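You operate a simulated robot arm through the tools that you are given. There is no shell and no other tool.

You are at the controls of a simulated robot arm. One attempt, no reset.

TASK
Rinse the bench print unit over the steel bowl and wipe it clean.
Fine: print off before the cover opens, rinse with the spout bottle on the bench before wiping, spill hardly any, put bottle and wipe back, shut the cover. Set down upright: spout bottle. What is to be rubbed or washed off counts as gone when no trace of it is left.

The check looks at the end state, three seconds after you hand in, the way a careful person would. Anything else that was tipped, shoved, dropped, spilled or broken makes it a failure. Lids that push on must go on centred and level and be pressed home; caps that screw on are set level and turned clockwise until they are tight.

THE ROBOT
A 7-joint arm with a two-finger gripper on a trunk, on a base that drives. Base frame: it is fixed to the floor where the robot stands at the start and does not move with it; the origin is under the middle of the robot, x ahead of it, y to its left, z up; the surface under the hand at the start is at about z = 720. Units: mm, degrees, N and s.
With the tool pointing down near the work surface it reaches from about 300 to 740 mm from the robot's upright axis, wherever it stands. Its first joint turns from -166.0 to 166.0 degrees. Places, roughly: bench coder [600, -100, 800]; bench print switch [700, 0, 800]; bench print unit [600, 700, 800]; purple cover [600, 700, 900]; spout bottle [750, 1000, 750]. Payload 2.94 kg.
The tool frame sits at the grasp point between the pads (the TCP): z along the fingers, y along the line on which they close. The tips reach 30 mm beyond it. The gripper opens to 138 mm. The gripper's body begins 109 mm behind the TCP.
Orientation is told as [roll, pitch, yaw] about the base's x, y, z axes, in that order, counted from this pose: with the fingers straight down and closing along the base's y, the tool's x points along the base's -x, its y along +y and its z along -z.

THE INTERFACE
- The arm moves only by the tool jog_arm. Its argument "increments" is a list of rows, each an object of numbers (a shift or turn left out is 0, a gripper value left out holds the last): "dx", "dy", "dz": the shift along the base's x, y, z in mm; "wx", "wy", "wz": the turn, a rotation vector about the base's x, y, z in degrees. In form: [{"dx": .., "dy": .., "dz": .., "wx": .., "wy": .., "wz": ..}, ...]. A call has 1 to 20 rows; each row is the pose to reach, as a shift and turn from the pose commanded when the call began. "hand" is the gripper command, from -1 (fully open) to 1 (shut), values between in proportion, set as the call begins (left out, the last holds). Each row takes 0.2 s and may step no farther than 50 mm and 8.6 degrees from the row before; otherwise, or with a gripper value out of range, the whole call is refused. Where a pose cannot be reached the arm comes as near as it can. A force on the tool above 40 N (or 10 N above the force at the start of the call, whichever is more), or a blocked arm, ends the call early, and 0.2 s more pass. Each finger halts on what it meets, pressing with about 41 N; the grip force reading is that of the motor and also rises with nothing between the fingers. The clock runs only during rows and for 0.2 s after the last one: add rows that repeat a pose to give the fingers time. The reply holds the time, the measured pose of the TCP, the force on the tool along the base axes, the opening and the grip force, in the units named above and with some noise, with the torque about the TCP (base axes, N m) and any sound that the robot's microphone picked up, and new pictures: "show" is both (left out), scene, wrist or none.
- Cameras (640 x 400 px; columns grow to the right, rows downward): "scene" is now at [-7.2, 132.8, 1497.5]; the picture's right is [0.05, -1.00, 0.00], its down [-0.68, -0.03, -0.73] and it looks along [0.73, 0.03, -0.68] (base axes); focal length 272 px, centre (320, 200). "wrist" rides on the gripper at [71, 19, -146] in the tool frame; the picture's right is [-0.26, 0.97, 0.00], its down [-0.85, -0.23, -0.48] and it looks along [-0.46, -0.12, 0.88] (tool axes); focal length 280 px, centre (320, 200). There is no depth. A picture from a camera that has moved, and an enlarged one, comes with that camera's place and axes in the base frame and with its lens. The place of the scene camera against the robot may be out by one fixed shift of up to 18 mm in any direction.
- raise_lower(by): slides the trunk up (or, below 0, down) by that many mm; the arm and the scene camera ride with it, the base frame stays. It gives what a move gives, with no picture.
- base_move(legs): drives the robot by 1 to 6 legs, each [ahead, left, turn to the left] in mm, mm and degrees, along the robot's own axes; the way and the turn of a leg run together, so that a leg with both is an arc; at most 1500 mm and 180 degrees a leg. The arm and the cameras ride along, it lands a little off, and it stops where it bumps. It gives what a move gives, and a new picture of the scene camera.
- pan_tilt(pan, tilt): turns the head with the scene camera to pan (to the left, within 86 degrees either way) and tilt (down, from -29 to 69), counted from straight ahead of the robot. It gives what a move gives, and a new picture of the scene camera.
- inspect(camera, box): a new picture of the part [left, top, right, bottom] of that camera's present view, enlarged. No time passes.
- hand_in(): hands the job in; it is judged then, once.

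Places have to be worked out from the pictures, the camera data and where the tool is seen. Open the gripper and draw the arm clear of the work before you hand the job in, unless the task says otherwise.

The tools are called after "Call:" as name(argument=value, ...) on one line, values as JSON. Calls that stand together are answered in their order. jog_arm: Moves the arm, as the interface text tells. Its arguments: {"type":"object","properties":{"increments":{"type":"array"},"hand":{"type":"number"},"show":{"type":"string","enum":["both","scene","wrist","none"]}},"required":["increments"]} The other tools are called the same way: raise_lower (by) slides the trunk up or down; base_move (legs) drives the base; pan_tilt (pan, tilt) turns the head that bears the scene camera; inspect (camera, box) takes an enlarged picture of a part of a camera's view; hand_in () hands the job in.

At the start:

```text
t: 0.0
tcp_pos: [386.9, 193.4, 1178.9]
ee_rot: [0.0, -0.1, 0.1]
ft_force: [0.6, 0.4, 0.1]
wrist_torque: [0.0, 0.04, 0.0]
finger_gap: 138.0
grip_force: 0.1
trunk travel left (down, up): [-350.0, 104.0]
robot x, y, heading: [2.7, -1.0, 0.1]
head pan, tilt: [2.7, 43.0]
```

scene: 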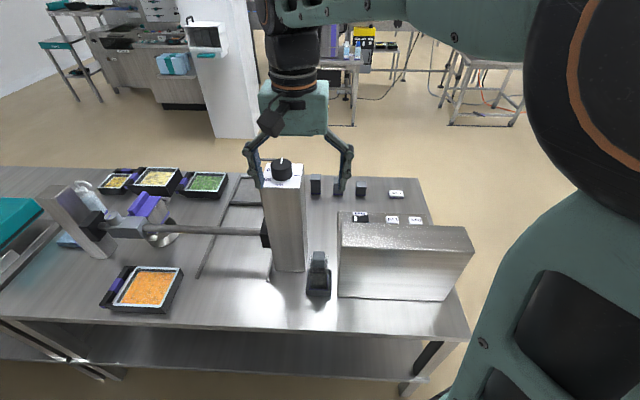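
wrist: 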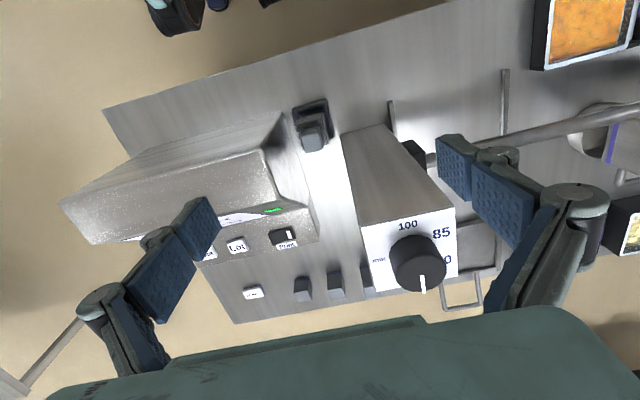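

The first pictures show a bench with a coder box (switches on top), a column with a knob, a print head on a rod with purple cover over a bowl, trays, and a bottle at the far left. I'll enlarge several parts to understand the setup before moving.

Call:
inspect(camera="scene", box=[0, 150, 260, 320])

Call:
inspect(camera="scene", box=[240, 150, 480, 310])

Call:
inspect(camera="wrist", box=[60, 90, 480, 340])

```text
2.35 times, centred on (130, 235) of scene
camera zoom: at [-7.2, 132.8, 1497.5], right [0.05, -1.0, 0.0], down [-0.68, -0.03, -0.73], along [0.73, 0.03, -0.68], focal length 641 px, centre (767, 118)
```

zoom: 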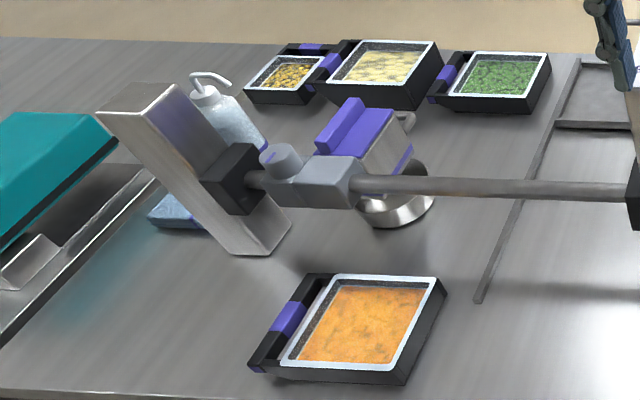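

```text
2.50 times, centred on (360, 230) of scene
camera zoom: at [-7.2, 132.8, 1497.5], right [0.05, -1.0, 0.0], down [-0.68, -0.03, -0.73], along [0.73, 0.03, -0.68], focal length 681 px, centre (220, 125)
```

zoom: 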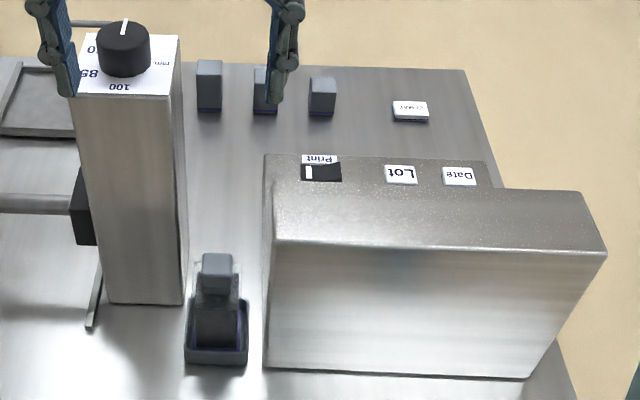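

```text
1.52 times, centred on (270, 215) of wrist
camera zoom: at [316.2, 212.6, 1325.1], right [0.26, 0.97, 0.0], down [0.85, -0.23, 0.48], along [0.46, -0.12, -0.88], focal length 427 px, centre (396, 177)
```

zoom: 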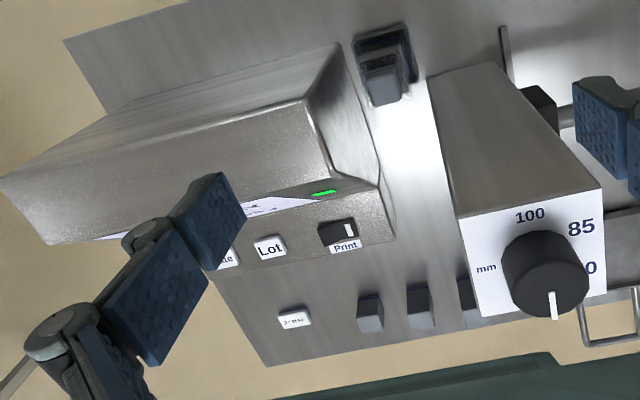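

The Print switch on the coder faces away from the robot, with a green lamp lit. I'll pan the head left to get a better look at the print unit, bottle and wipe.

Call:
pan_tilt(pan=45, tilt=40)

```text
t: 1.1
tcp_pos: [386.9, 192.4, 1179.5]
ee_rot: [0.1, 0.0, 0.1]
ft_force: [-0.6, -0.1, -0.2]
wrist_torque: [-0.04, 0.0, 0.0]
finger_gap: 137.9
grip_force: 0.1
trunk travel left (down, up): [-350.0, 104.0]
robot x, y, heading: [-4.2, -1.8, 0.1]
head pan, tilt: [45.0, 40.0]
camera scene: at [-29.8, 189.0, 1501.9], right [0.71, -0.71, 0.0], down [-0.46, -0.45, -0.77], along [0.54, 0.54, -0.64], focal length 272 px, centre (320, 200)
```

scene: 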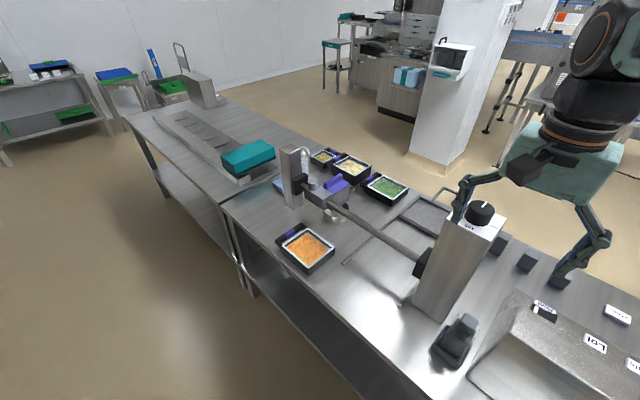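

Call:
inspect(camera="scene", box=[210, 120, 450, 270])

Call:
inspect(camera="scene", box=[430, 230, 640, 400])

```text
2.67 times, centred on (330, 195) of scene
camera zoom: at [-29.8, 189.0, 1501.9], right [0.71, -0.71, 0.0], down [-0.46, -0.45, -0.77], along [0.54, 0.54, -0.64], focal length 727 px, centre (293, 213)
```

zoom: 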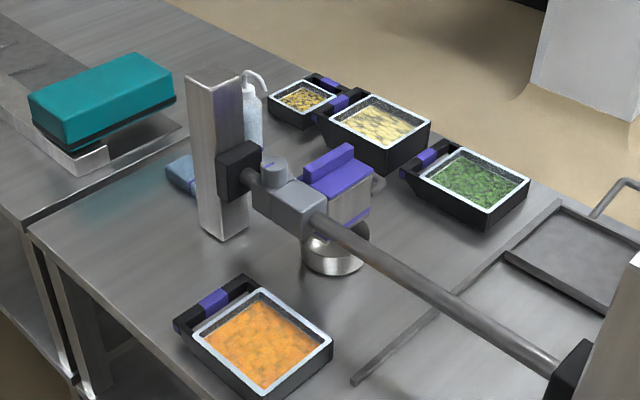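

```text
2.35 times, centred on (535, 315) of scene
camera zoom: at [-29.8, 189.0, 1501.9], right [0.71, -0.71, 0.0], down [-0.46, -0.45, -0.77], along [0.54, 0.54, -0.64], focal length 641 px, centre (-186, -71)
```

zoom: 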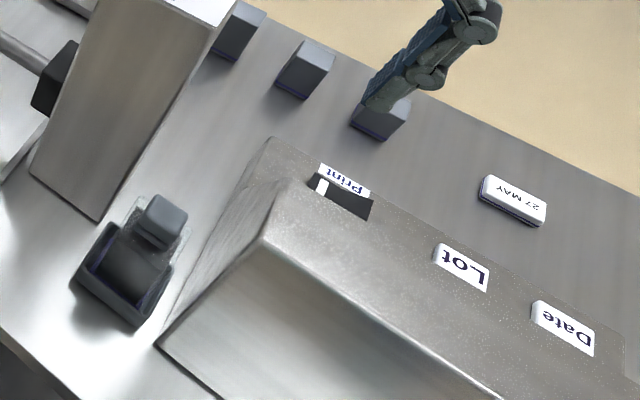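

The switch is at roughly (657, 25, 800), and the column with the knob is at about (560, 265) up to z≈1060. I'll move the hand right and forward above the switch to look at it with the wrist camera.

Call:
jog_arm(increments=[{"dy": -45}, {"dy": -90}, {"dy": -140}, {"dx": 30, "dy": -143, "dz": -30}, {"dx": 60, "dy": -143, "dz": -60}, {"dx": 90, "dy": -143, "dz": -90}, {"dx": 120, "dy": -143, "dz": -120}, {"dx": 150, "dy": -143, "dz": -150}, {"dx": 180, "dy": -143, "dz": -180}, {"dx": 200, "dy": -143, "dz": -200}], show="both")

Call:
pan_tilt(pan=0, tilt=45)

```text
t: 3.3
tcp_pos: [587.0, 46.4, 978.6]
ee_rot: [0.1, 0.0, -0.1]
ft_force: [-0.2, -0.2, -0.3]
wrist_torque: [0.02, 0.02, -0.01]
finger_gap: 137.8
grip_force: 0.1
trunk travel left (down, up): [-350.0, 104.0]
robot x, y, heading: [0.4, 1.3, 0.2]
head pan, tilt: [45.0, 40.0]
camera scene: at [-29.4, 189.0, 1501.9], right [0.71, -0.71, 0.0], down [-0.45, -0.45, -0.77], along [0.54, 0.54, -0.64], focal length 272 px, centre (320, 200)
camera wrist: at [516.7, 66.5, 1124.8], right [0.26, 0.97, 0.0], down [0.85, -0.23, 0.48], along [0.46, -0.12, -0.88], focal length 280 px, centre (320, 200)
```

scene: 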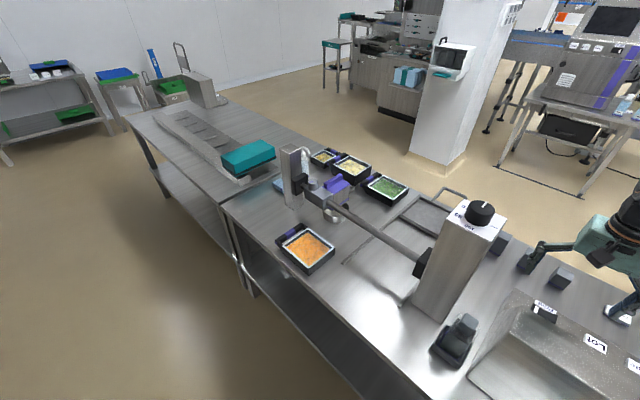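
wrist: 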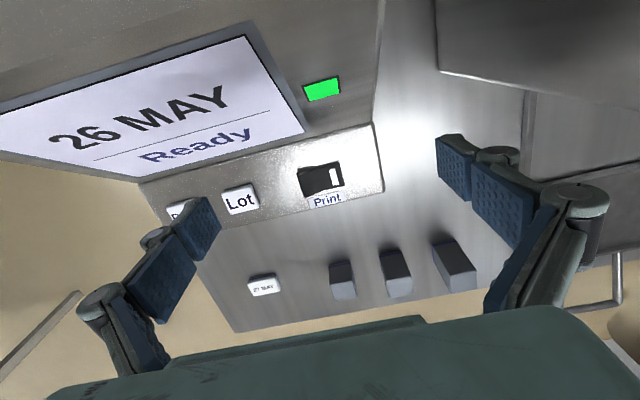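

```text
t: 4.4
tcp_pos: [586.7, 46.1, 980.2]
ee_rot: [0.0, 0.0, -0.1]
ft_force: [-0.9, 0.3, -0.3]
wrist_torque: [-0.02, 0.01, -0.01]
finger_gap: 137.7
grip_force: 0.0
trunk travel left (down, up): [-350.0, 104.0]
robot x, y, heading: [-0.2, -1.9, -0.2]
head pan, tilt: [0.0, 45.0]
camera scene: at [-8.7, 129.0, 1494.6], right [0.0, -1.0, 0.0], down [-0.71, 0.0, -0.71], along [0.71, 0.0, -0.71], focal length 272 px, centre (320, 200)
```

scene: 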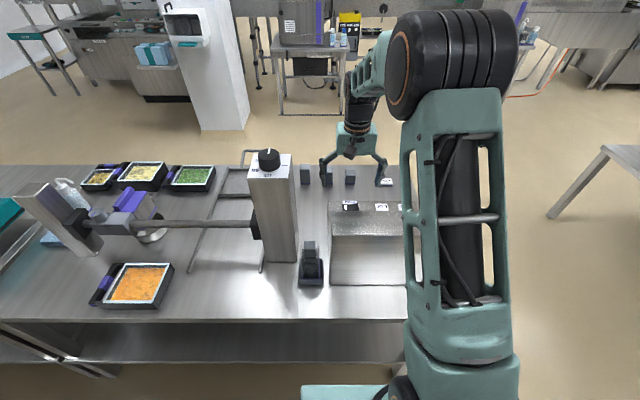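

Call:
inspect(camera="wrist", box=[240, 60, 400, 240])

Call:
inspect(camera="wrist", box=[290, 150, 360, 215])

```text
2.22 times, centred on (320, 150) of wrist
camera zoom: at [515.9, 66.7, 1125.6], right [0.26, 0.97, 0.0], down [0.85, -0.23, 0.48], along [0.46, -0.12, -0.88], focal length 623 px, centre (320, 311)
```

zoom: 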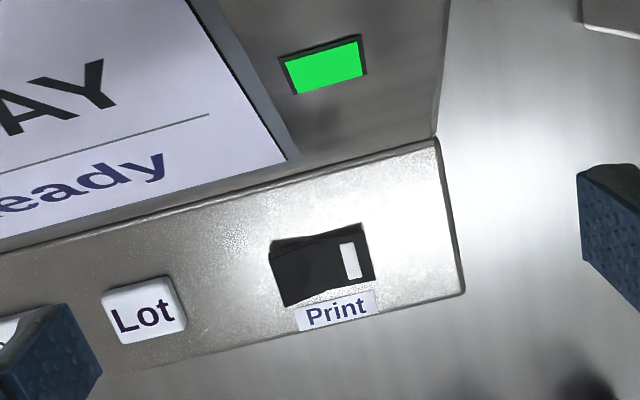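

```text
6.15 times, centred on (325, 182) of wrist
camera zoom: at [515.9, 66.7, 1125.6], right [0.26, 0.97, 0.0], down [0.85, -0.23, 0.48], along [0.46, -0.12, -0.88], focal length 1726 px, centre (289, 308)
```

zoom: 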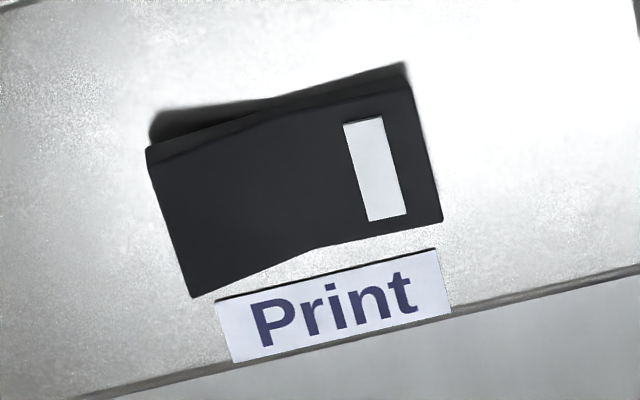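

The Print switch is a rocker: the white-marked (+y) half is pressed and the −y half stands raised, centre around (657, 32, 805). I'll shut the fingers and place the closed tips above the raised −y end at about (657, 12).

Call:
jog_arm(increments=[{"dx": 35, "dy": -17, "dz": -20}, {"dx": 70, "dy": -34, "dz": -50}, {"dx": 70, "dy": -34, "dz": -80}, {"dx": 70, "dy": -34, "dz": -100}, {"dx": 70, "dy": -34, "dz": -110}, {"dx": 70, "dy": -34, "dz": -110}], hand=1, show="both")

```text
t: 5.8
tcp_pos: [655.2, 14.7, 870.8]
ee_rot: [-0.1, -0.1, 0.0]
ft_force: [-0.5, 0.6, -1.1]
wrist_torque: [0.04, 0.0, 0.01]
finger_gap: 0.2
grip_force: 28.7
trunk travel left (down, up): [-350.0, 104.0]
robot x, y, heading: [-0.1, 1.7, -0.0]
head pan, tilt: [0.0, 45.0]
camera scene: at [-8.7, 128.9, 1494.6], right [0.0, -1.0, 0.0], down [-0.71, 0.0, -0.71], along [0.71, 0.0, -0.71], focal length 272 px, centre (320, 200)
camera wrist: at [584.9, 34.8, 1016.2], right [0.26, 0.97, 0.0], down [0.85, -0.23, 0.48], along [0.46, -0.12, -0.88], focal length 280 px, centre (320, 200)
```

scene: 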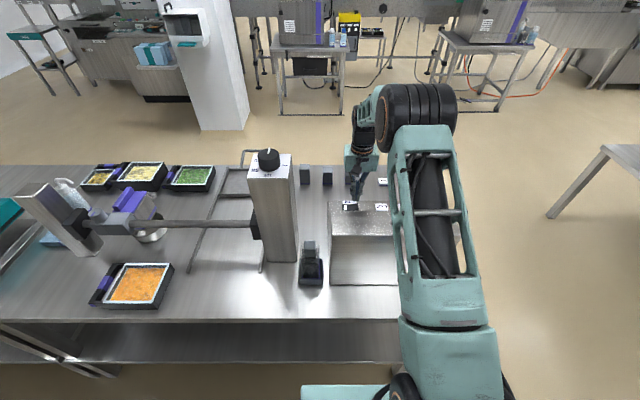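
wrist: 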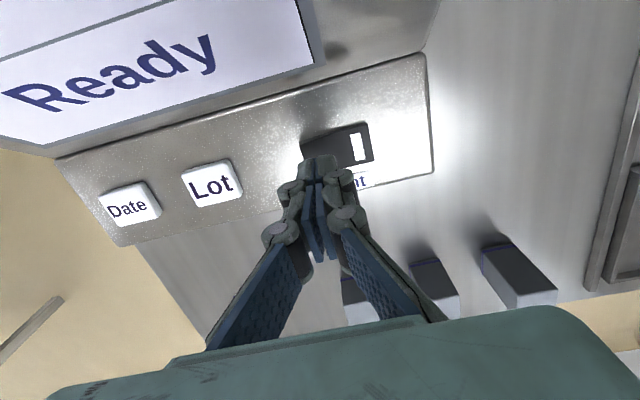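

Call:
inspect(camera="wrist", box=[260, 90, 420, 200])

```text
3.64 times, centred on (340, 145) of wrist
camera zoom: at [584.9, 34.8, 1016.2], right [0.26, 0.97, 0.0], down [0.85, -0.23, 0.48], along [0.46, -0.12, -0.88], focal length 1020 px, centre (247, 400)
```

zoom: 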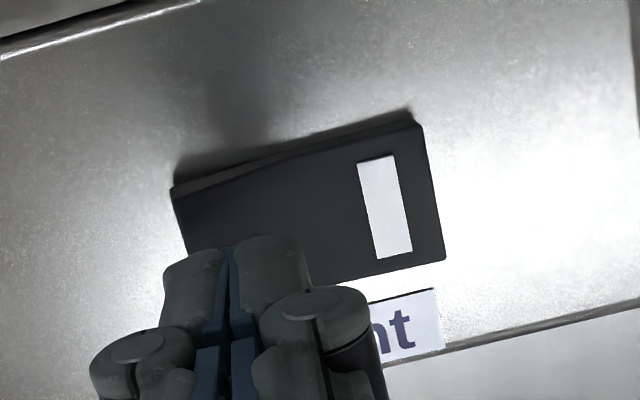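

The closed tips are just above the raised −y half, lined up to land near its middle; I'll shift 3 mm to −y and press down slowly.

Call:
jog_arm(increments=[{"dy": -3, "dz": -10}, {"dy": -3, "dz": -18}, {"dy": -3, "dz": -24}, {"dy": -3, "dz": -28}, {"dy": -3, "dz": -31}, {"dy": -3, "dz": -34}, {"dy": -3, "dz": -36}, {"dy": -3, "dz": -38}, {"dy": -3, "dz": -40}], hand=1, show="wrist")

```text
t: 7.8
tcp_pos: [657.6, 12.7, 829.9]
ee_rot: [0.0, 0.0, 0.1]
ft_force: [-0.8, 0.2, 0.5]
wrist_torque: [-0.04, 0.0, 0.02]
finger_gap: 0.0
grip_force: 28.5
trunk travel left (down, up): [-350.0, 104.0]
robot x, y, heading: [-3.8, 1.3, 0.1]
head pan, tilt: [0.0, 45.0]
camera wrist: at [586.7, 32.9, 975.5], right [0.26, 0.97, 0.0], down [0.85, -0.23, 0.48], along [0.46, -0.12, -0.88], focal length 280 px, centre (320, 200)
```

wrist: 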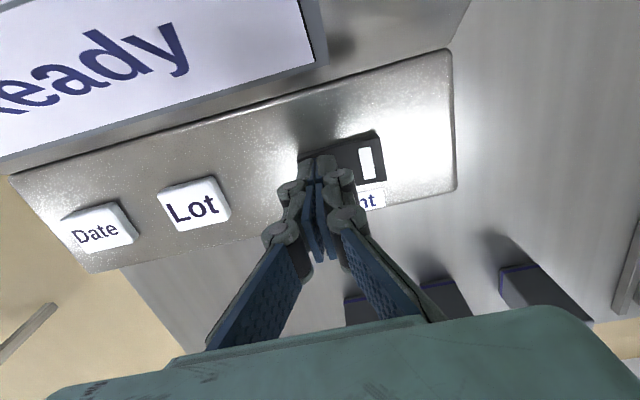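

No contact yet with tips at z≈800; I'll continue down in small steps until force appears.

Call:
jog_arm(increments=[{"dz": -2}, {"dz": -4}, {"dz": -6}, {"dz": -8}, {"dz": -8}], hand=1, show="wrist")

```text
t: 9.0
tcp_pos: [657.2, 13.6, 827.1]
ee_rot: [0.0, -0.5, 0.1]
ft_force: [0.0, 1.7, 34.2]
wrist_torque: [0.3, 0.2, -0.01]
finger_gap: 0.1
grip_force: 28.4
trunk travel left (down, up): [-350.0, 104.0]
robot x, y, heading: [6.1, 0.3, 0.0]
head pan, tilt: [0.0, 45.0]
camera wrist: at [584.9, 32.6, 972.0], right [0.26, 0.97, 0.0], down [0.84, -0.23, 0.48], along [0.47, -0.12, -0.87], focal length 280 px, centre (320, 200)
```

wrist: 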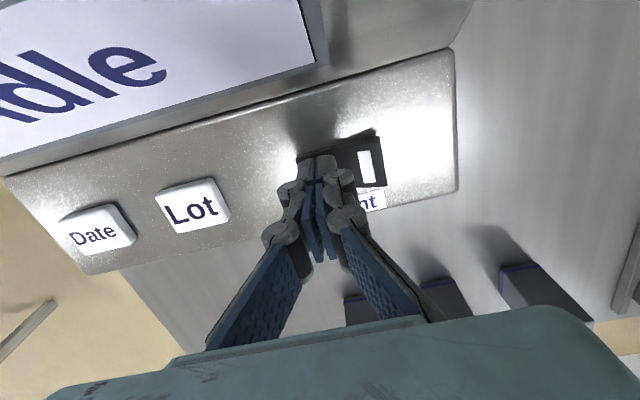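

The display now reads "Idle", so the switch has toggled. I'll lift clear and confirm.

Call:
jog_arm(increments=[{"dz": 30}, {"dz": 70}, {"dx": -20, "dy": 10, "dz": 110}, {"dx": -50, "dy": 20, "dz": 150}, {"dx": -70, "dy": 30, "dz": 170}], hand=1, show="wrist")

Call:
inspect(camera="wrist", box=[200, 60, 420, 220])

```text
refused: row 4 steps farther than a row can; nothing moved
```

```text
2.50 times, centred on (310, 140) of wrist
camera zoom: at [584.9, 32.6, 972.0], right [0.26, 0.97, 0.0], down [0.84, -0.23, 0.48], along [0.47, -0.12, -0.87], focal length 701 px, centre (345, 350)
```

zoom: 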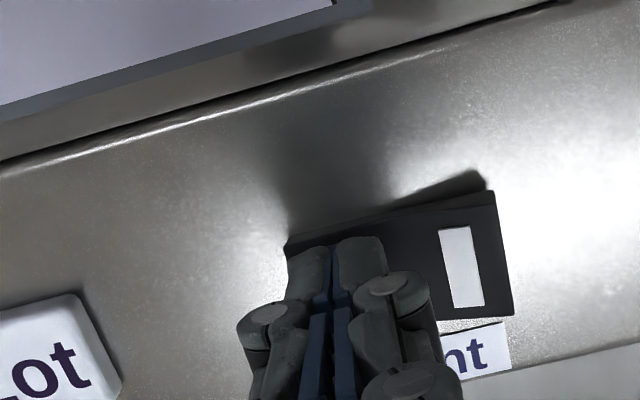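

One row step was too long; I'll lift again with smaller steps to confirm the switch state.

Call:
jog_arm(increments=[{"dz": 30}, {"dz": 70}, {"dx": -15, "dy": 10, "dz": 105}, {"dx": -40, "dy": 20, "dz": 135}, {"dx": -70, "dy": 30, "dz": 160}, {"dx": -70, "dy": 30, "dz": 160}], hand=1, show="wrist")

Call:
inspect(camera="wrist", box=[240, 60, 400, 220])

```text
t: 10.4
tcp_pos: [585.7, 42.7, 983.3]
ee_rot: [0.0, 0.0, 0.0]
ft_force: [0.2, 0.1, -0.3]
wrist_torque: [0.0, 0.0, 0.04]
finger_gap: 0.1
grip_force: 28.6
trunk travel left (down, up): [-350.0, 104.0]
robot x, y, heading: [1.1, 0.9, -0.1]
head pan, tilt: [0.0, 45.0]
camera wrist: at [514.9, 62.1, 1129.1], right [0.26, 0.97, 0.0], down [0.85, -0.23, 0.48], along [0.46, -0.12, -0.88], focal length 280 px, centre (320, 200)
```

wrist: 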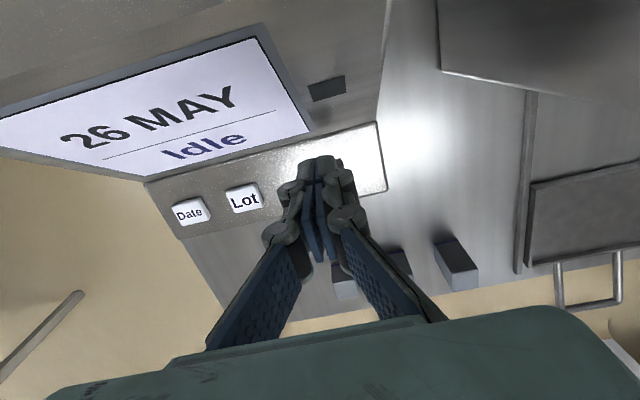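

```text
2.50 times, centred on (320, 140) of wrist
camera zoom: at [514.9, 62.1, 1129.1], right [0.26, 0.97, 0.0], down [0.85, -0.23, 0.48], along [0.46, -0.12, -0.88], focal length 701 px, centre (320, 350)
```

zoom: 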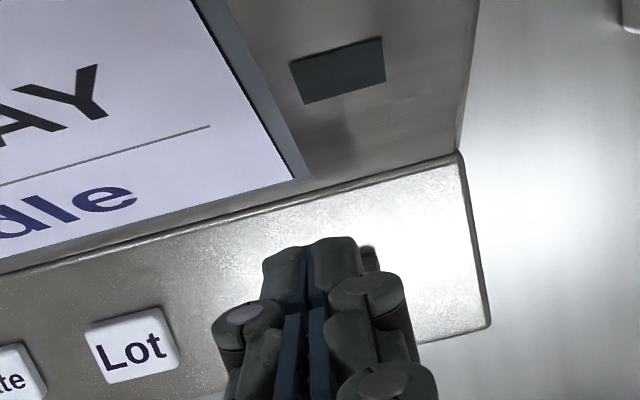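

Print is off: lamp dark and display "Idle". I'll draw the arm back and up to around the start pose, then drive left to the print unit.

Call:
jog_arm(increments=[{"dx": -20, "dz": 40}, {"dx": -45, "dz": 80}, {"dx": -75, "dz": 120}, {"dx": -105, "dz": 155}, {"dx": -140, "dz": 180}, {"dx": -175, "dz": 200}, {"dx": -200, "dy": 30, "dz": 205}, {"dx": -200, "dy": 60, "dz": 205}], hand=-1, show="scene")

```text
t: 12.2
tcp_pos: [386.6, 102.6, 1182.1]
ee_rot: [-0.1, 0.5, 0.0]
ft_force: [-0.1, -0.1, 0.0]
wrist_torque: [0.03, -0.04, 0.05]
finger_gap: 137.9
grip_force: 0.2
trunk travel left (down, up): [-350.0, 104.0]
robot x, y, heading: [3.5, 1.0, -0.1]
head pan, tilt: [0.0, 45.0]
camera scene: at [-6.9, 120.7, 1498.6], right [-0.1, -0.99, 0.0], down [-0.67, 0.07, -0.74], along [0.74, -0.08, -0.67], focal length 272 px, centre (320, 200)
```

scene: 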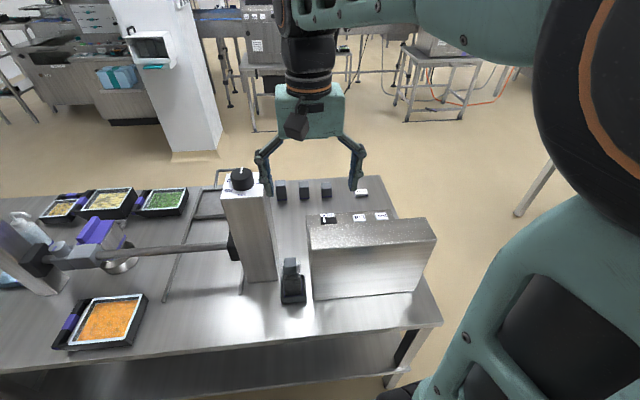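

The arm is clear above the bench front. I'll drive left 700 mm to stand in front of the print unit.

Call:
base_move(legs=[[0, 700, 0]])

```text
t: 18.9
tcp_pos: [387.5, 817.1, 1183.4]
ee_rot: [0.1, 0.3, -0.3]
ft_force: [-0.1, 0.0, 0.7]
wrist_torque: [0.0, 0.0, 0.03]
finger_gap: 137.9
grip_force: 0.1
trunk travel left (down, up): [-350.0, 104.0]
robot x, y, heading: [0.1, 718.3, -0.3]
head pan, tilt: [0.0, 45.0]
camera scene: at [-4.6, 837.7, 1499.6], right [-0.11, -0.99, 0.0], down [-0.66, 0.07, -0.75], along [0.74, -0.08, -0.66], focal length 272 px, centre (320, 200)
```

scene: 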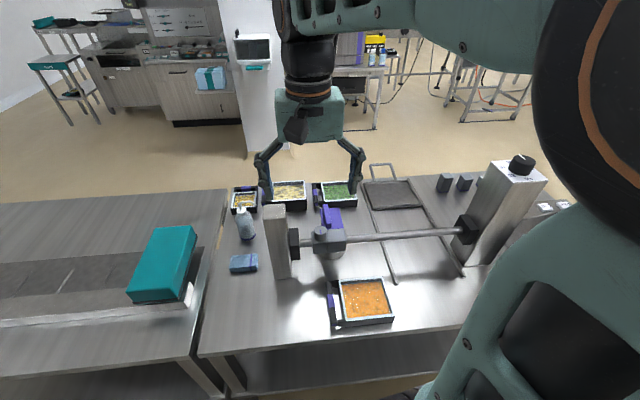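

Call:
inspect(camera="scene", box=[200, 160, 420, 340])

Call:
jog_arm(increments=[{"dz": 0}], show="wrist")

```text
2.22 times, centred on (310, 250) of scene
camera zoom: at [-4.6, 837.7, 1499.6], right [-0.11, -0.99, 0.0], down [-0.66, 0.07, -0.75], along [0.74, -0.08, -0.66], focal length 606 px, centre (342, 89)
```

zoom: 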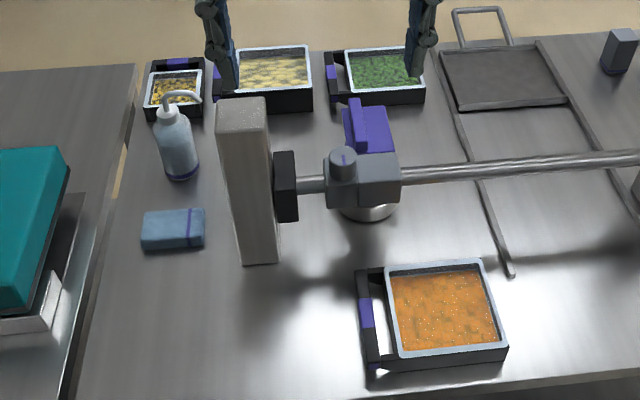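

```text
t: 19.3
tcp_pos: [390.5, 815.7, 1181.9]
ee_rot: [-0.2, 0.6, -0.2]
ft_force: [0.9, 0.1, -0.7]
wrist_torque: [0.0, 0.0, -0.01]
finger_gap: 138.0
grip_force: 0.1
trunk travel left (down, up): [-350.0, 104.0]
robot x, y, heading: [1.4, 721.1, -0.4]
head pan, tilt: [0.0, 45.0]
camera wrist: at [319.1, 837.7, 1328.2], right [0.27, 0.96, 0.0], down [0.85, -0.23, 0.47], along [0.45, -0.13, -0.88], focal length 280 px, centre (320, 200)
```

wrist: 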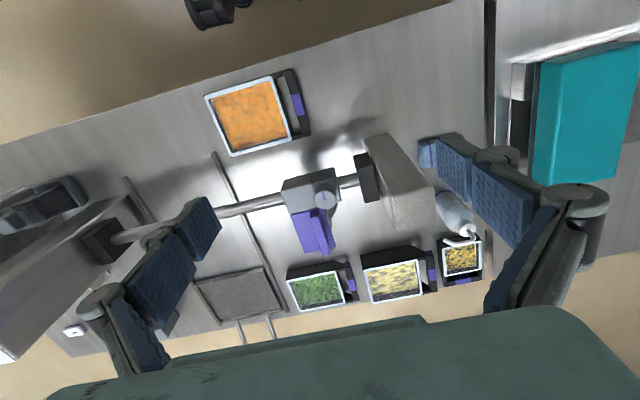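

I'm now in front of the print unit. I'll zoom in on it with the scene camera and then bring the hand over for a closer wrist view.

Call:
inspect(camera="scene", box=[300, 190, 370, 250])

Call:
jog_arm(increments=[{"dx": 30, "dy": -15, "dz": -25}, {"dx": 60, "dy": -30, "dz": -55}, {"dx": 90, "dy": -45, "dz": -85}, {"dx": 110, "dy": -55, "dz": -115}, {"dx": 115, "dy": -60, "dz": -150}, {"dx": 115, "dy": -60, "dz": -150}], show="both")

Call:
inspect(camera="wrist", box=[200, 60, 460, 320])

```text
6.67 times, centred on (335, 220) of scene
camera zoom: at [-4.8, 839.1, 1499.3], right [-0.09, -1.0, 0.0], down [-0.66, 0.06, -0.75], along [0.74, -0.07, -0.67], focal length 1816 px, centre (220, 67)
```

zoom: 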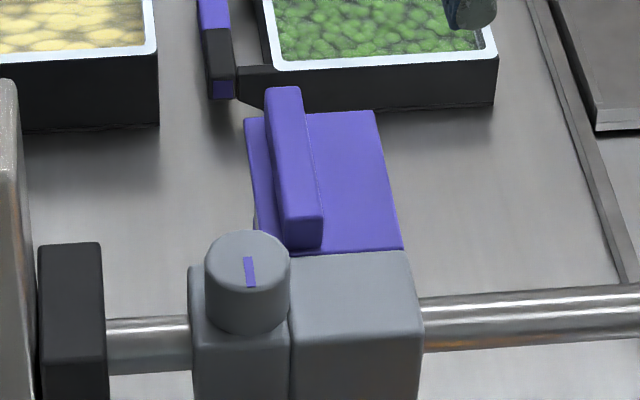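

```text
t: 20.7
tcp_pos: [505.0, 755.2, 1036.3]
ee_rot: [-0.1, 0.3, -0.1]
ft_force: [-0.2, -0.3, -0.1]
wrist_torque: [-0.02, 0.03, 0.02]
finger_gap: 138.0
grip_force: 0.1
trunk travel left (down, up): [-350.0, 104.0]
robot x, y, heading: [-1.4, 720.5, -0.1]
head pan, tilt: [0.0, 45.0]
camera scene: at [-6.8, 846.4, 1494.6], right [0.0, -1.0, 0.0], down [-0.71, 0.0, -0.71], along [0.71, 0.0, -0.71], focal length 272 px, centre (320, 200)
camera wrist: at [434.4, 775.5, 1182.4], right [0.27, 0.96, 0.0], down [0.85, -0.23, 0.47], along [0.45, -0.13, -0.88], focal length 280 px, centre (320, 200)
```

scene: 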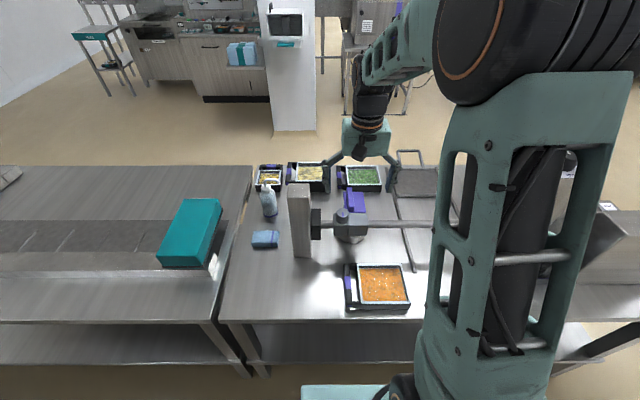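
wrist: 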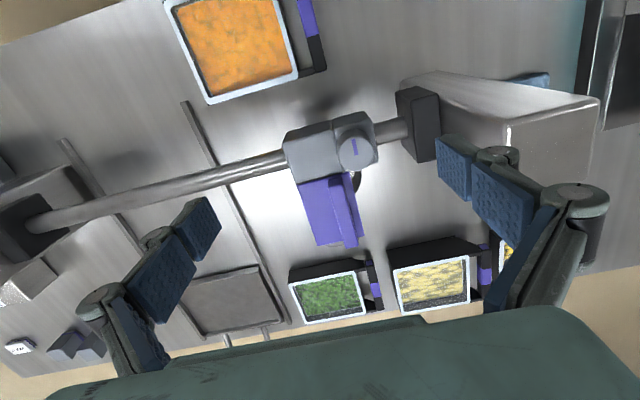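

```text
1.54 times, centred on (330, 190) of wrist
camera zoom: at [434.4, 775.5, 1182.4], right [0.27, 0.96, 0.0], down [0.85, -0.23, 0.47], along [0.45, -0.13, -0.88], focal length 431 px, centre (305, 215)
```

zoom: 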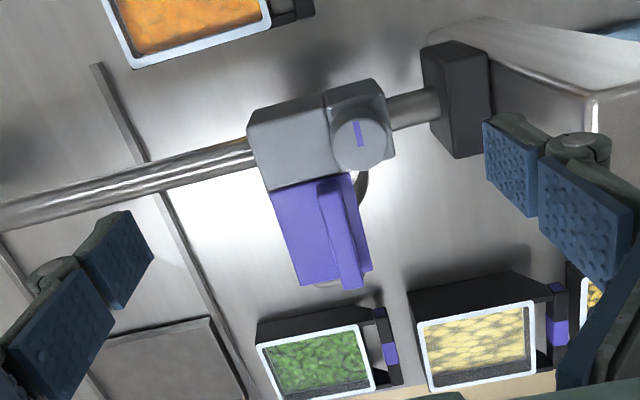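

The purple cover lies on the head with a rib along x on its +y side; I need to see its hinge and front. I'll raise the hand and turn it −90° to look from the left side.

Call:
jog_arm(increments=[{"dz": 40}, {"dx": 20, "dz": 80}, {"dx": 40, "dz": 110, "wz": -8}, {"dx": 60, "dz": 110, "wz": -16}, {"dx": 80, "dy": 10, "dz": 110, "wz": -24}, {"dx": 95, "dy": 20, "dz": 110, "wz": -32}, {"dx": 95, "dy": 30, "dz": 110, "wz": -40}, {"dx": 95, "dy": 40, "dz": 110, "wz": -48}, {"dx": 95, "dy": 50, "dz": 110, "wz": -56}, {"dx": 95, "dy": 60, "dz": 110, "wz": -64}, {"dx": 95, "dy": 70, "dz": 110, "wz": -72}, {"dx": 95, "dy": 80, "dz": 110, "wz": -80}, {"dx": 95, "dy": 90, "dz": 110, "wz": -88}, {"dx": 95, "dy": 90, "dz": 110, "wz": -90}], show="both")

```text
t: 23.7
tcp_pos: [598.2, 847.6, 1143.6]
ee_rot: [-0.1, 0.3, -90.3]
ft_force: [0.2, -0.9, -0.7]
wrist_torque: [-0.01, 0.04, 0.0]
finger_gap: 137.9
grip_force: 0.2
trunk travel left (down, up): [-350.0, 104.0]
robot x, y, heading: [3.9, 719.3, -0.5]
head pan, tilt: [0.0, 45.0]
camera scene: at [-6.8, 846.4, 1494.6], right [0.0, -1.0, 0.0], down [-0.71, 0.0, -0.71], along [0.71, 0.0, -0.71], focal length 272 px, centre (320, 200)
camera wrist: at [617.6, 917.7, 1290.0], right [0.96, -0.27, 0.0], down [-0.24, -0.85, 0.47], along [-0.13, -0.45, -0.88], focal length 280 px, centre (320, 200)
```

scene: 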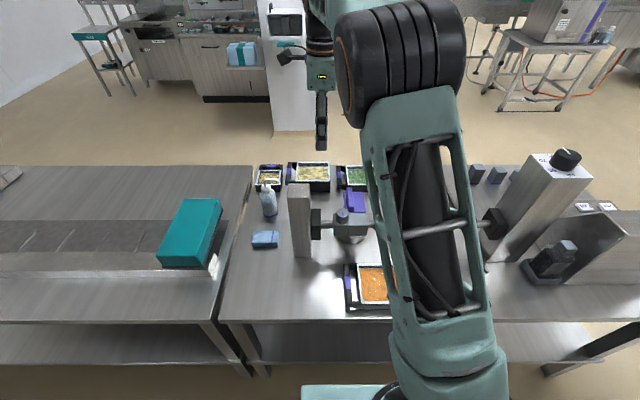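
wrist: 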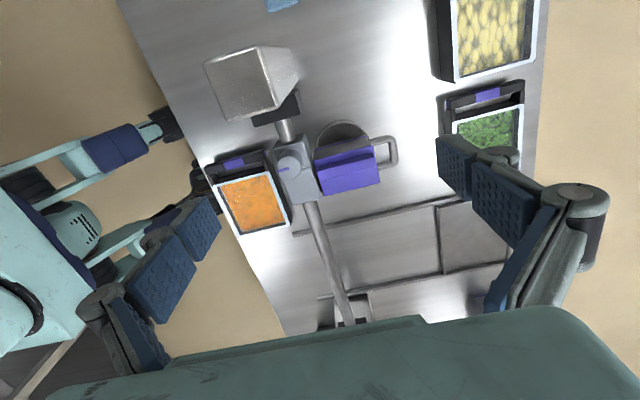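

Call:
inspect(camera="wrist", box=[240, 100, 430, 240])

```text
2.86 times, centred on (335, 170) of wrist
camera zoom: at [617.6, 917.7, 1290.0], right [0.96, -0.27, 0.0], down [-0.24, -0.85, 0.47], along [-0.13, -0.45, -0.88], focal length 801 px, centre (277, 286)
```

zoom: 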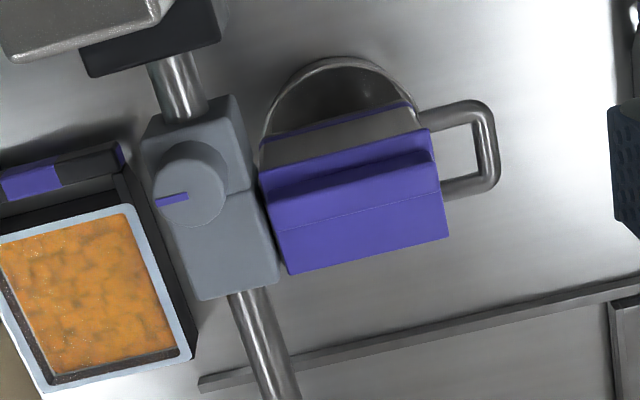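

The print head's cover spans about x 565–659, y 710–775, z≈874, with a rib near the +y edge, a U handle at the front, and the bowl below. I'll turn farther round to look from the front-left.

Call:
jog_arm(increments=[{"dx": 15, "dy": -10, "wz": -8}, {"dx": 30, "dy": -20, "wz": -16}, {"dx": 45, "dy": -30, "wz": -24}, {"dx": 60, "dy": -40, "dz": -20, "wz": -32}, {"dx": 75, "dy": -50, "dz": -40, "wz": -40}, {"dx": 80, "dy": -50, "dz": -60, "wz": -45}, {"dx": 80, "dy": -50, "dz": -60, "wz": -45}], show="wrist")

```text
t: 25.3
tcp_pos: [678.5, 796.2, 1081.1]
ee_rot: [0.1, 0.2, -135.3]
ft_force: [0.0, -0.8, 0.0]
wrist_torque: [0.03, 0.0, -0.01]
finger_gap: 137.9
grip_force: 0.0
trunk travel left (down, up): [-350.0, 104.0]
robot x, y, heading: [5.2, 718.1, -0.5]
head pan, tilt: [0.0, 45.0]
camera wrist: at [742.0, 832.6, 1227.1], right [0.49, -0.87, 0.0], down [-0.77, -0.44, 0.47], along [-0.41, -0.23, -0.88], focal length 280 px, centre (320, 200)
```

wrist: 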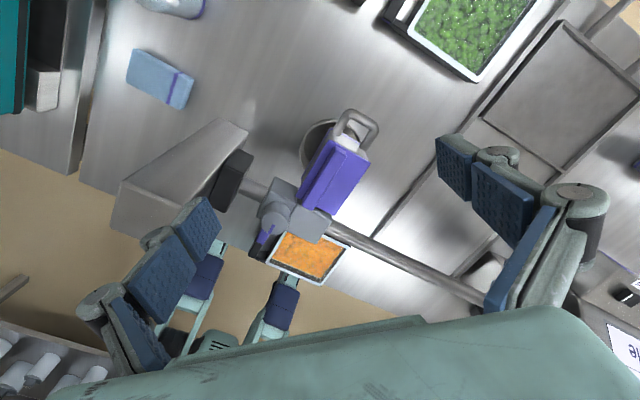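

The front is coming into view. I'll tilt the hand 30° and lower it to look more horizontally at the front of the print head.

Call:
jog_arm(increments=[{"dz": -20, "wx": -3.5, "wy": 6.06}, {"dz": -40, "wx": -7, "wy": 12.1}, {"dz": -60, "wx": -10.5, "wy": 18.2}, {"dx": 10, "dz": -80, "wx": -14, "wy": 24.2}, {"dx": 20, "dz": -100, "wx": -16.5, "wy": 28.6}, {"dx": 20, "dz": -100, "wx": -16.5, "wy": 28.6}], show="wrist")

Call:
inspect(camera="wrist", box=[220, 60, 440, 260])

```text
t: 26.7
tcp_pos: [625.2, 791.5, 999.4]
ee_rot: [-6.4, -22.8, -134.0]
ft_force: [-0.3, -1.1, 0.5]
wrist_torque: [0.01, -0.01, -0.03]
finger_gap: 138.5
grip_force: 0.1
out of reach, approached as far as the arm can: row 2, 3, 4, 5, 6
trunk travel left (down, up): [-350.0, 104.0]
robot x, y, heading: [0.9, 717.4, 0.2]
head pan, tilt: [0.0, 45.0]
camera wrist: at [735.3, 853.2, 1103.8], right [0.49, -0.87, 0.0], down [-0.54, -0.3, 0.79], along [-0.68, -0.39, -0.62], focal length 280 px, centre (320, 200)
```

wrist: 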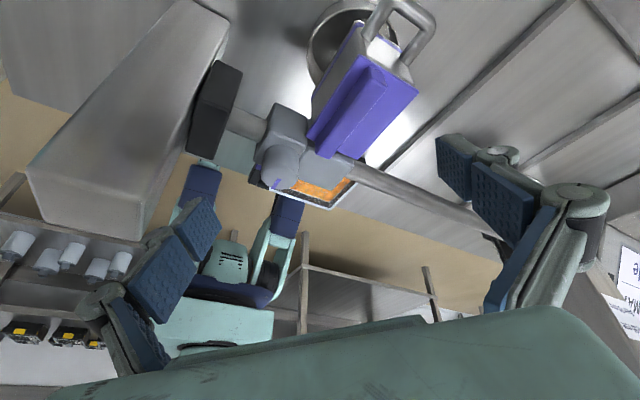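

```text
2.00 times, centred on (330, 160) of wrist
camera zoom: at [735.3, 853.2, 1103.8], right [0.49, -0.87, 0.0], down [-0.54, -0.3, 0.79], along [-0.68, -0.39, -0.62], focal length 561 px, centre (300, 280)
```

zoom: 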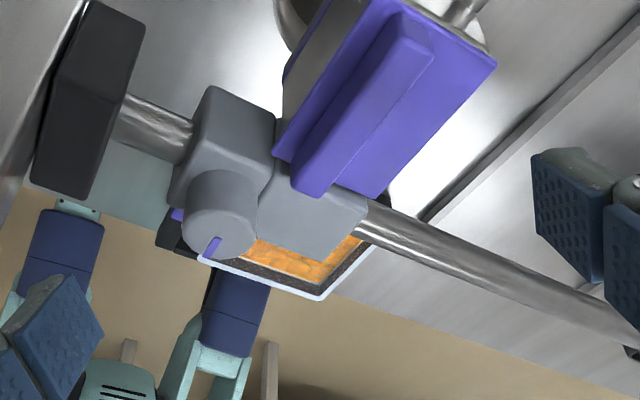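

The arm reached its limit but the front is now visible at the top of the picture; I'll zoom there.

Call:
inspect(camera="wrist", box=[290, 0, 450, 120])

```text
3.33 times, centred on (370, 60) of wrist
camera zoom: at [735.3, 853.2, 1103.8], right [0.49, -0.87, 0.0], down [-0.54, -0.3, 0.79], along [-0.68, -0.39, -0.62], focal length 935 px, centre (153, 667)
```

zoom: 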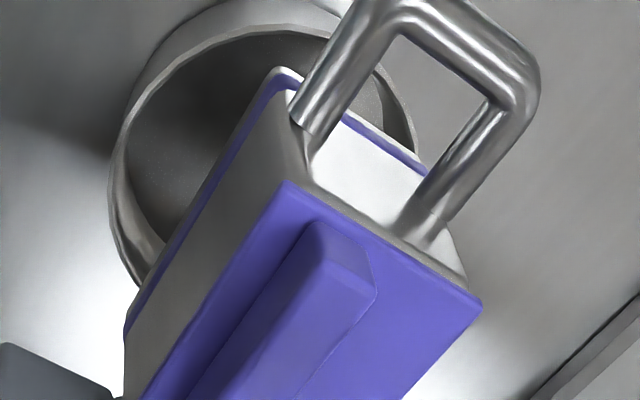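

The head has a U handle at the front, a purple-rimmed underside and the cover on top with the rib. I'll undo the tilt and swing back to yaw 0 high up, so I can look at the cover's −y edge for a hinge.

Call:
jog_arm(increments=[{"dx": -5, "dz": 20, "wx": 3.5, "wy": -6.06}, {"dx": -10, "dz": 40, "wx": 7, "wy": -12.1}, {"dx": -15, "dz": 60, "wx": 10.5, "wy": -18.2}, {"dx": -20, "dz": 80, "wx": 14, "wy": -24.2}, {"dx": -20, "dz": 110, "wx": 16.5, "wy": -28.6}, {"dx": -20, "dz": 130, "wx": 16.5, "wy": -28.6}], show="none")

Call:
jog_arm(increments=[{"dx": -10, "dy": -10, "wz": 8}, {"dx": -20, "dy": -20, "wz": 16}, {"dx": -30, "dy": -30, "wz": 24}, {"dx": -40, "dy": -40, "wz": 32}, {"dx": -50, "dy": -50, "wz": 40}, {"dx": -60, "dy": -60, "wz": 48}, {"dx": -70, "dy": -70, "wz": 56}, {"dx": -80, "dy": -80, "wz": 64}, {"dx": -90, "dy": -90, "wz": 72}, {"dx": -100, "dy": -100, "wz": 80}, {"dx": -110, "dy": -110, "wz": 88}, {"dx": -120, "dy": -120, "wz": 96}, {"dx": -125, "dy": -130, "wz": 104}, {"dx": -125, "dy": -140, "wz": 112}, {"dx": -125, "dy": -150, "wz": 120}, {"dx": -125, "dy": -160, "wz": 128}, {"dx": -125, "dy": -168, "wz": 135}], show="wrist")

```text
t: 28.1
tcp_pos: [603.7, 788.9, 1125.9]
ee_rot: [2.4, 9.2, -135.0]
ft_force: [-0.6, -0.1, -0.6]
wrist_torque: [0.05, 0.0, 0.01]
finger_gap: 138.0
grip_force: 0.1
trunk travel left (down, up): [-350.0, 104.0]
robot x, y, heading: [2.5, 720.8, -0.2]
head pan, tilt: [0.0, 45.0]
```

```text
t: 31.7
tcp_pos: [480.4, 622.2, 1125.6]
ee_rot: [2.3, 9.2, 0.0]
ft_force: [-0.2, -0.1, 1.0]
wrist_torque: [0.01, 0.02, -0.02]
finger_gap: 137.7
grip_force: 0.0
trunk travel left (down, up): [-350.0, 104.0]
robot x, y, heading: [4.7, 718.9, -0.2]
head pan, tilt: [0.0, 45.0]
camera wrist: at [434.0, 634.9, 1280.7], right [0.26, 0.96, 0.0], down [0.91, -0.25, 0.32], along [0.31, -0.09, -0.95], focal length 280 px, centre (320, 200)
```

wrist: 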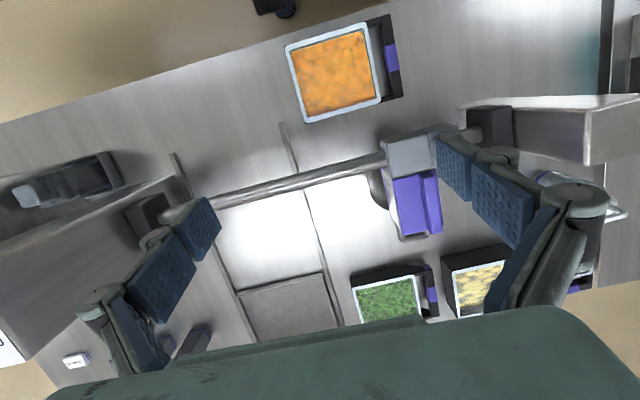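

The hand kept a 9° pitch; I'll level it, then tilt to look at the −y side of the head.

Call:
jog_arm(increments=[{"dx": 20, "wx": -1.2, "wy": -4.6}, {"dx": 40, "dz": -20, "wx": -2.3, "wy": -9.2}, {"dx": 60, "dz": -40, "wx": -2.3, "wy": -9.2}], show="none")

Call:
jog_arm(increments=[{"dy": -10, "dz": -20, "wx": 8}, {"dy": -20, "dz": -40, "wx": 16}, {"dy": -20, "dz": -60, "wx": 24}, {"dy": -20, "dz": -80, "wx": 32}, {"dy": -20, "dz": -100, "wx": 40}, {"dy": -20, "dz": -120, "wx": 40}], show="wrist")

Call:
inspect(camera="wrist", box=[240, 40, 480, 240])

```text
t: 32.5
tcp_pos: [540.5, 622.6, 1083.8]
ee_rot: [-0.1, 0.0, -0.2]
ft_force: [0.7, 0.3, -0.5]
wrist_torque: [0.03, 0.02, 0.0]
finger_gap: 137.9
grip_force: 0.0
trunk travel left (down, up): [-350.0, 104.0]
robot x, y, heading: [1.2, 720.2, -0.3]
head pan, tilt: [0.0, 45.0]
```

```text
t: 33.9
tcp_pos: [540.1, 600.5, 962.2]
ee_rot: [40.2, 0.2, -0.1]
ft_force: [0.6, -0.3, -0.4]
wrist_torque: [0.03, -0.01, -0.05]
finger_gap: 137.8
grip_force: 0.0
trunk travel left (down, up): [-350.0, 104.0]
robot x, y, heading: [0.9, 717.5, -0.1]
head pan, tilt: [0.0, 45.0]
camera wrist: at [468.6, 521.5, 1087.0], right [0.27, 0.74, 0.62], down [0.85, -0.49, 0.21], along [0.46, 0.47, -0.75], focal length 280 px, centre (320, 200)
```

wrist: 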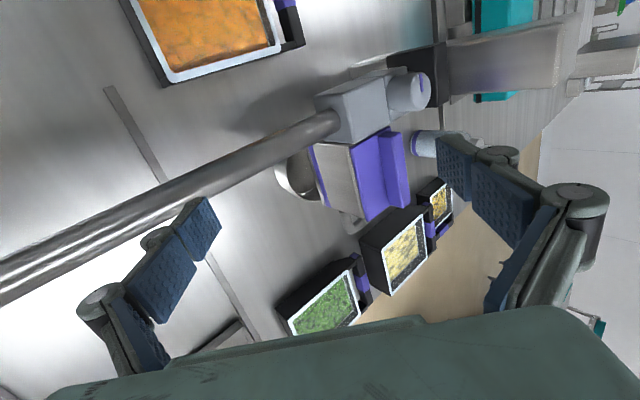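

```text
2.00 times, centred on (360, 140) of wrist
camera zoom: at [468.6, 521.5, 1087.0], right [0.27, 0.74, 0.62], down [0.85, -0.49, 0.21], along [0.46, 0.47, -0.75], focal length 561 px, centre (240, 320)
```

zoom: 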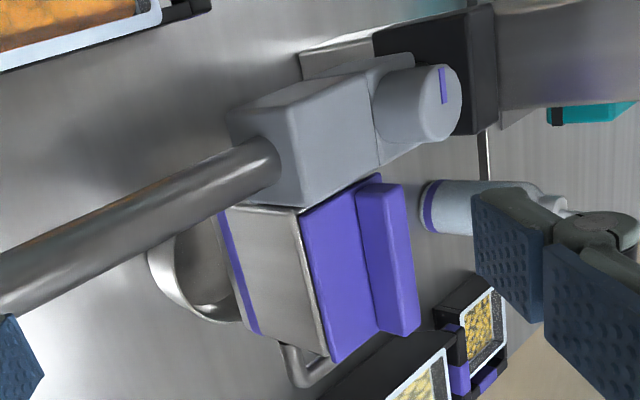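

Call:
inspect(camera="wrist", box=[300, 110, 430, 240])

```text
3.08 times, centred on (365, 175) of wrist
camera zoom: at [468.6, 521.5, 1087.0], right [0.27, 0.74, 0.62], down [0.85, -0.49, 0.21], along [0.46, 0.47, -0.75], focal length 863 px, centre (182, 277)
```

zoom: 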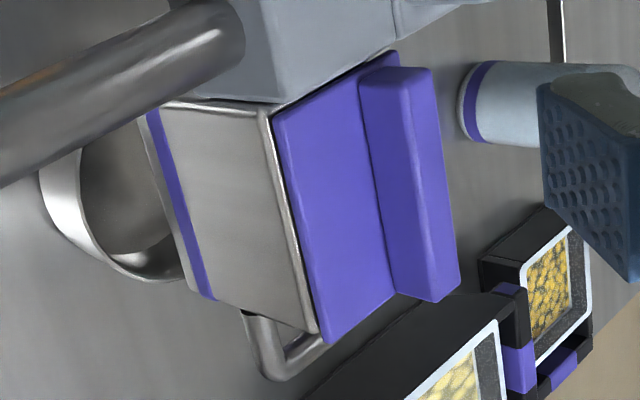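

The cover is a thin slab with the rib toward the +y side, so most likely it hinges at the −y edge. I'll level the hand and bring it above the rib to take closer measurements.

Call:
jog_arm(increments=[{"dx": 10, "dy": 20, "dz": 20, "wx": -8}, {"dx": 20, "dy": 40, "dz": 40, "wx": -16}, {"dx": 30, "dy": 60, "dz": 60, "wx": -24}, {"dx": 40, "dy": 80, "dz": 70, "wx": -32}, {"dx": 50, "dy": 110, "dz": 70, "wx": -40}, {"dx": 65, "dy": 135, "dz": 60, "wx": -40}, {"dx": 72, "dy": 155, "dz": 40, "wx": -40}, {"dx": 72, "dy": 155, "dz": 40, "wx": -40}], show="wrist")

Call:
inspect(camera="wrist", box=[220, 30, 420, 210])

```text
t: 35.7
tcp_pos: [611.9, 756.2, 1005.5]
ee_rot: [0.0, 0.1, -0.2]
ft_force: [0.0, 0.1, -0.4]
wrist_torque: [0.01, 0.01, -0.01]
finger_gap: 138.0
grip_force: 0.2
trunk travel left (down, up): [-350.0, 104.0]
robot x, y, heading: [4.4, 716.4, -0.2]
head pan, tilt: [0.0, 45.0]
camera wrist: at [540.7, 776.3, 1150.7], right [0.27, 0.96, 0.0], down [0.85, -0.23, 0.48], along [0.46, -0.13, -0.88], focal length 280 px, centre (320, 200)
```

wrist: 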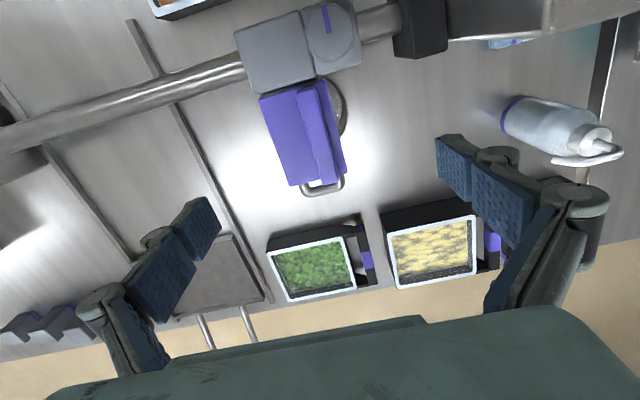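

```text
2.22 times, centred on (320, 120) of wrist
camera zoom: at [540.7, 776.3, 1150.7], right [0.27, 0.96, 0.0], down [0.85, -0.23, 0.48], along [0.46, -0.13, -0.88], focal length 623 px, centre (320, 378)
```

zoom: 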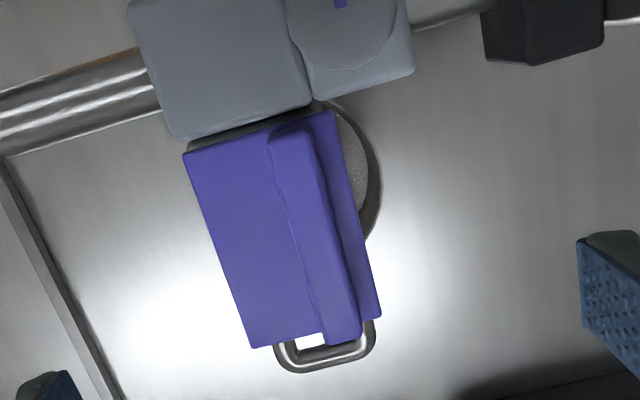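

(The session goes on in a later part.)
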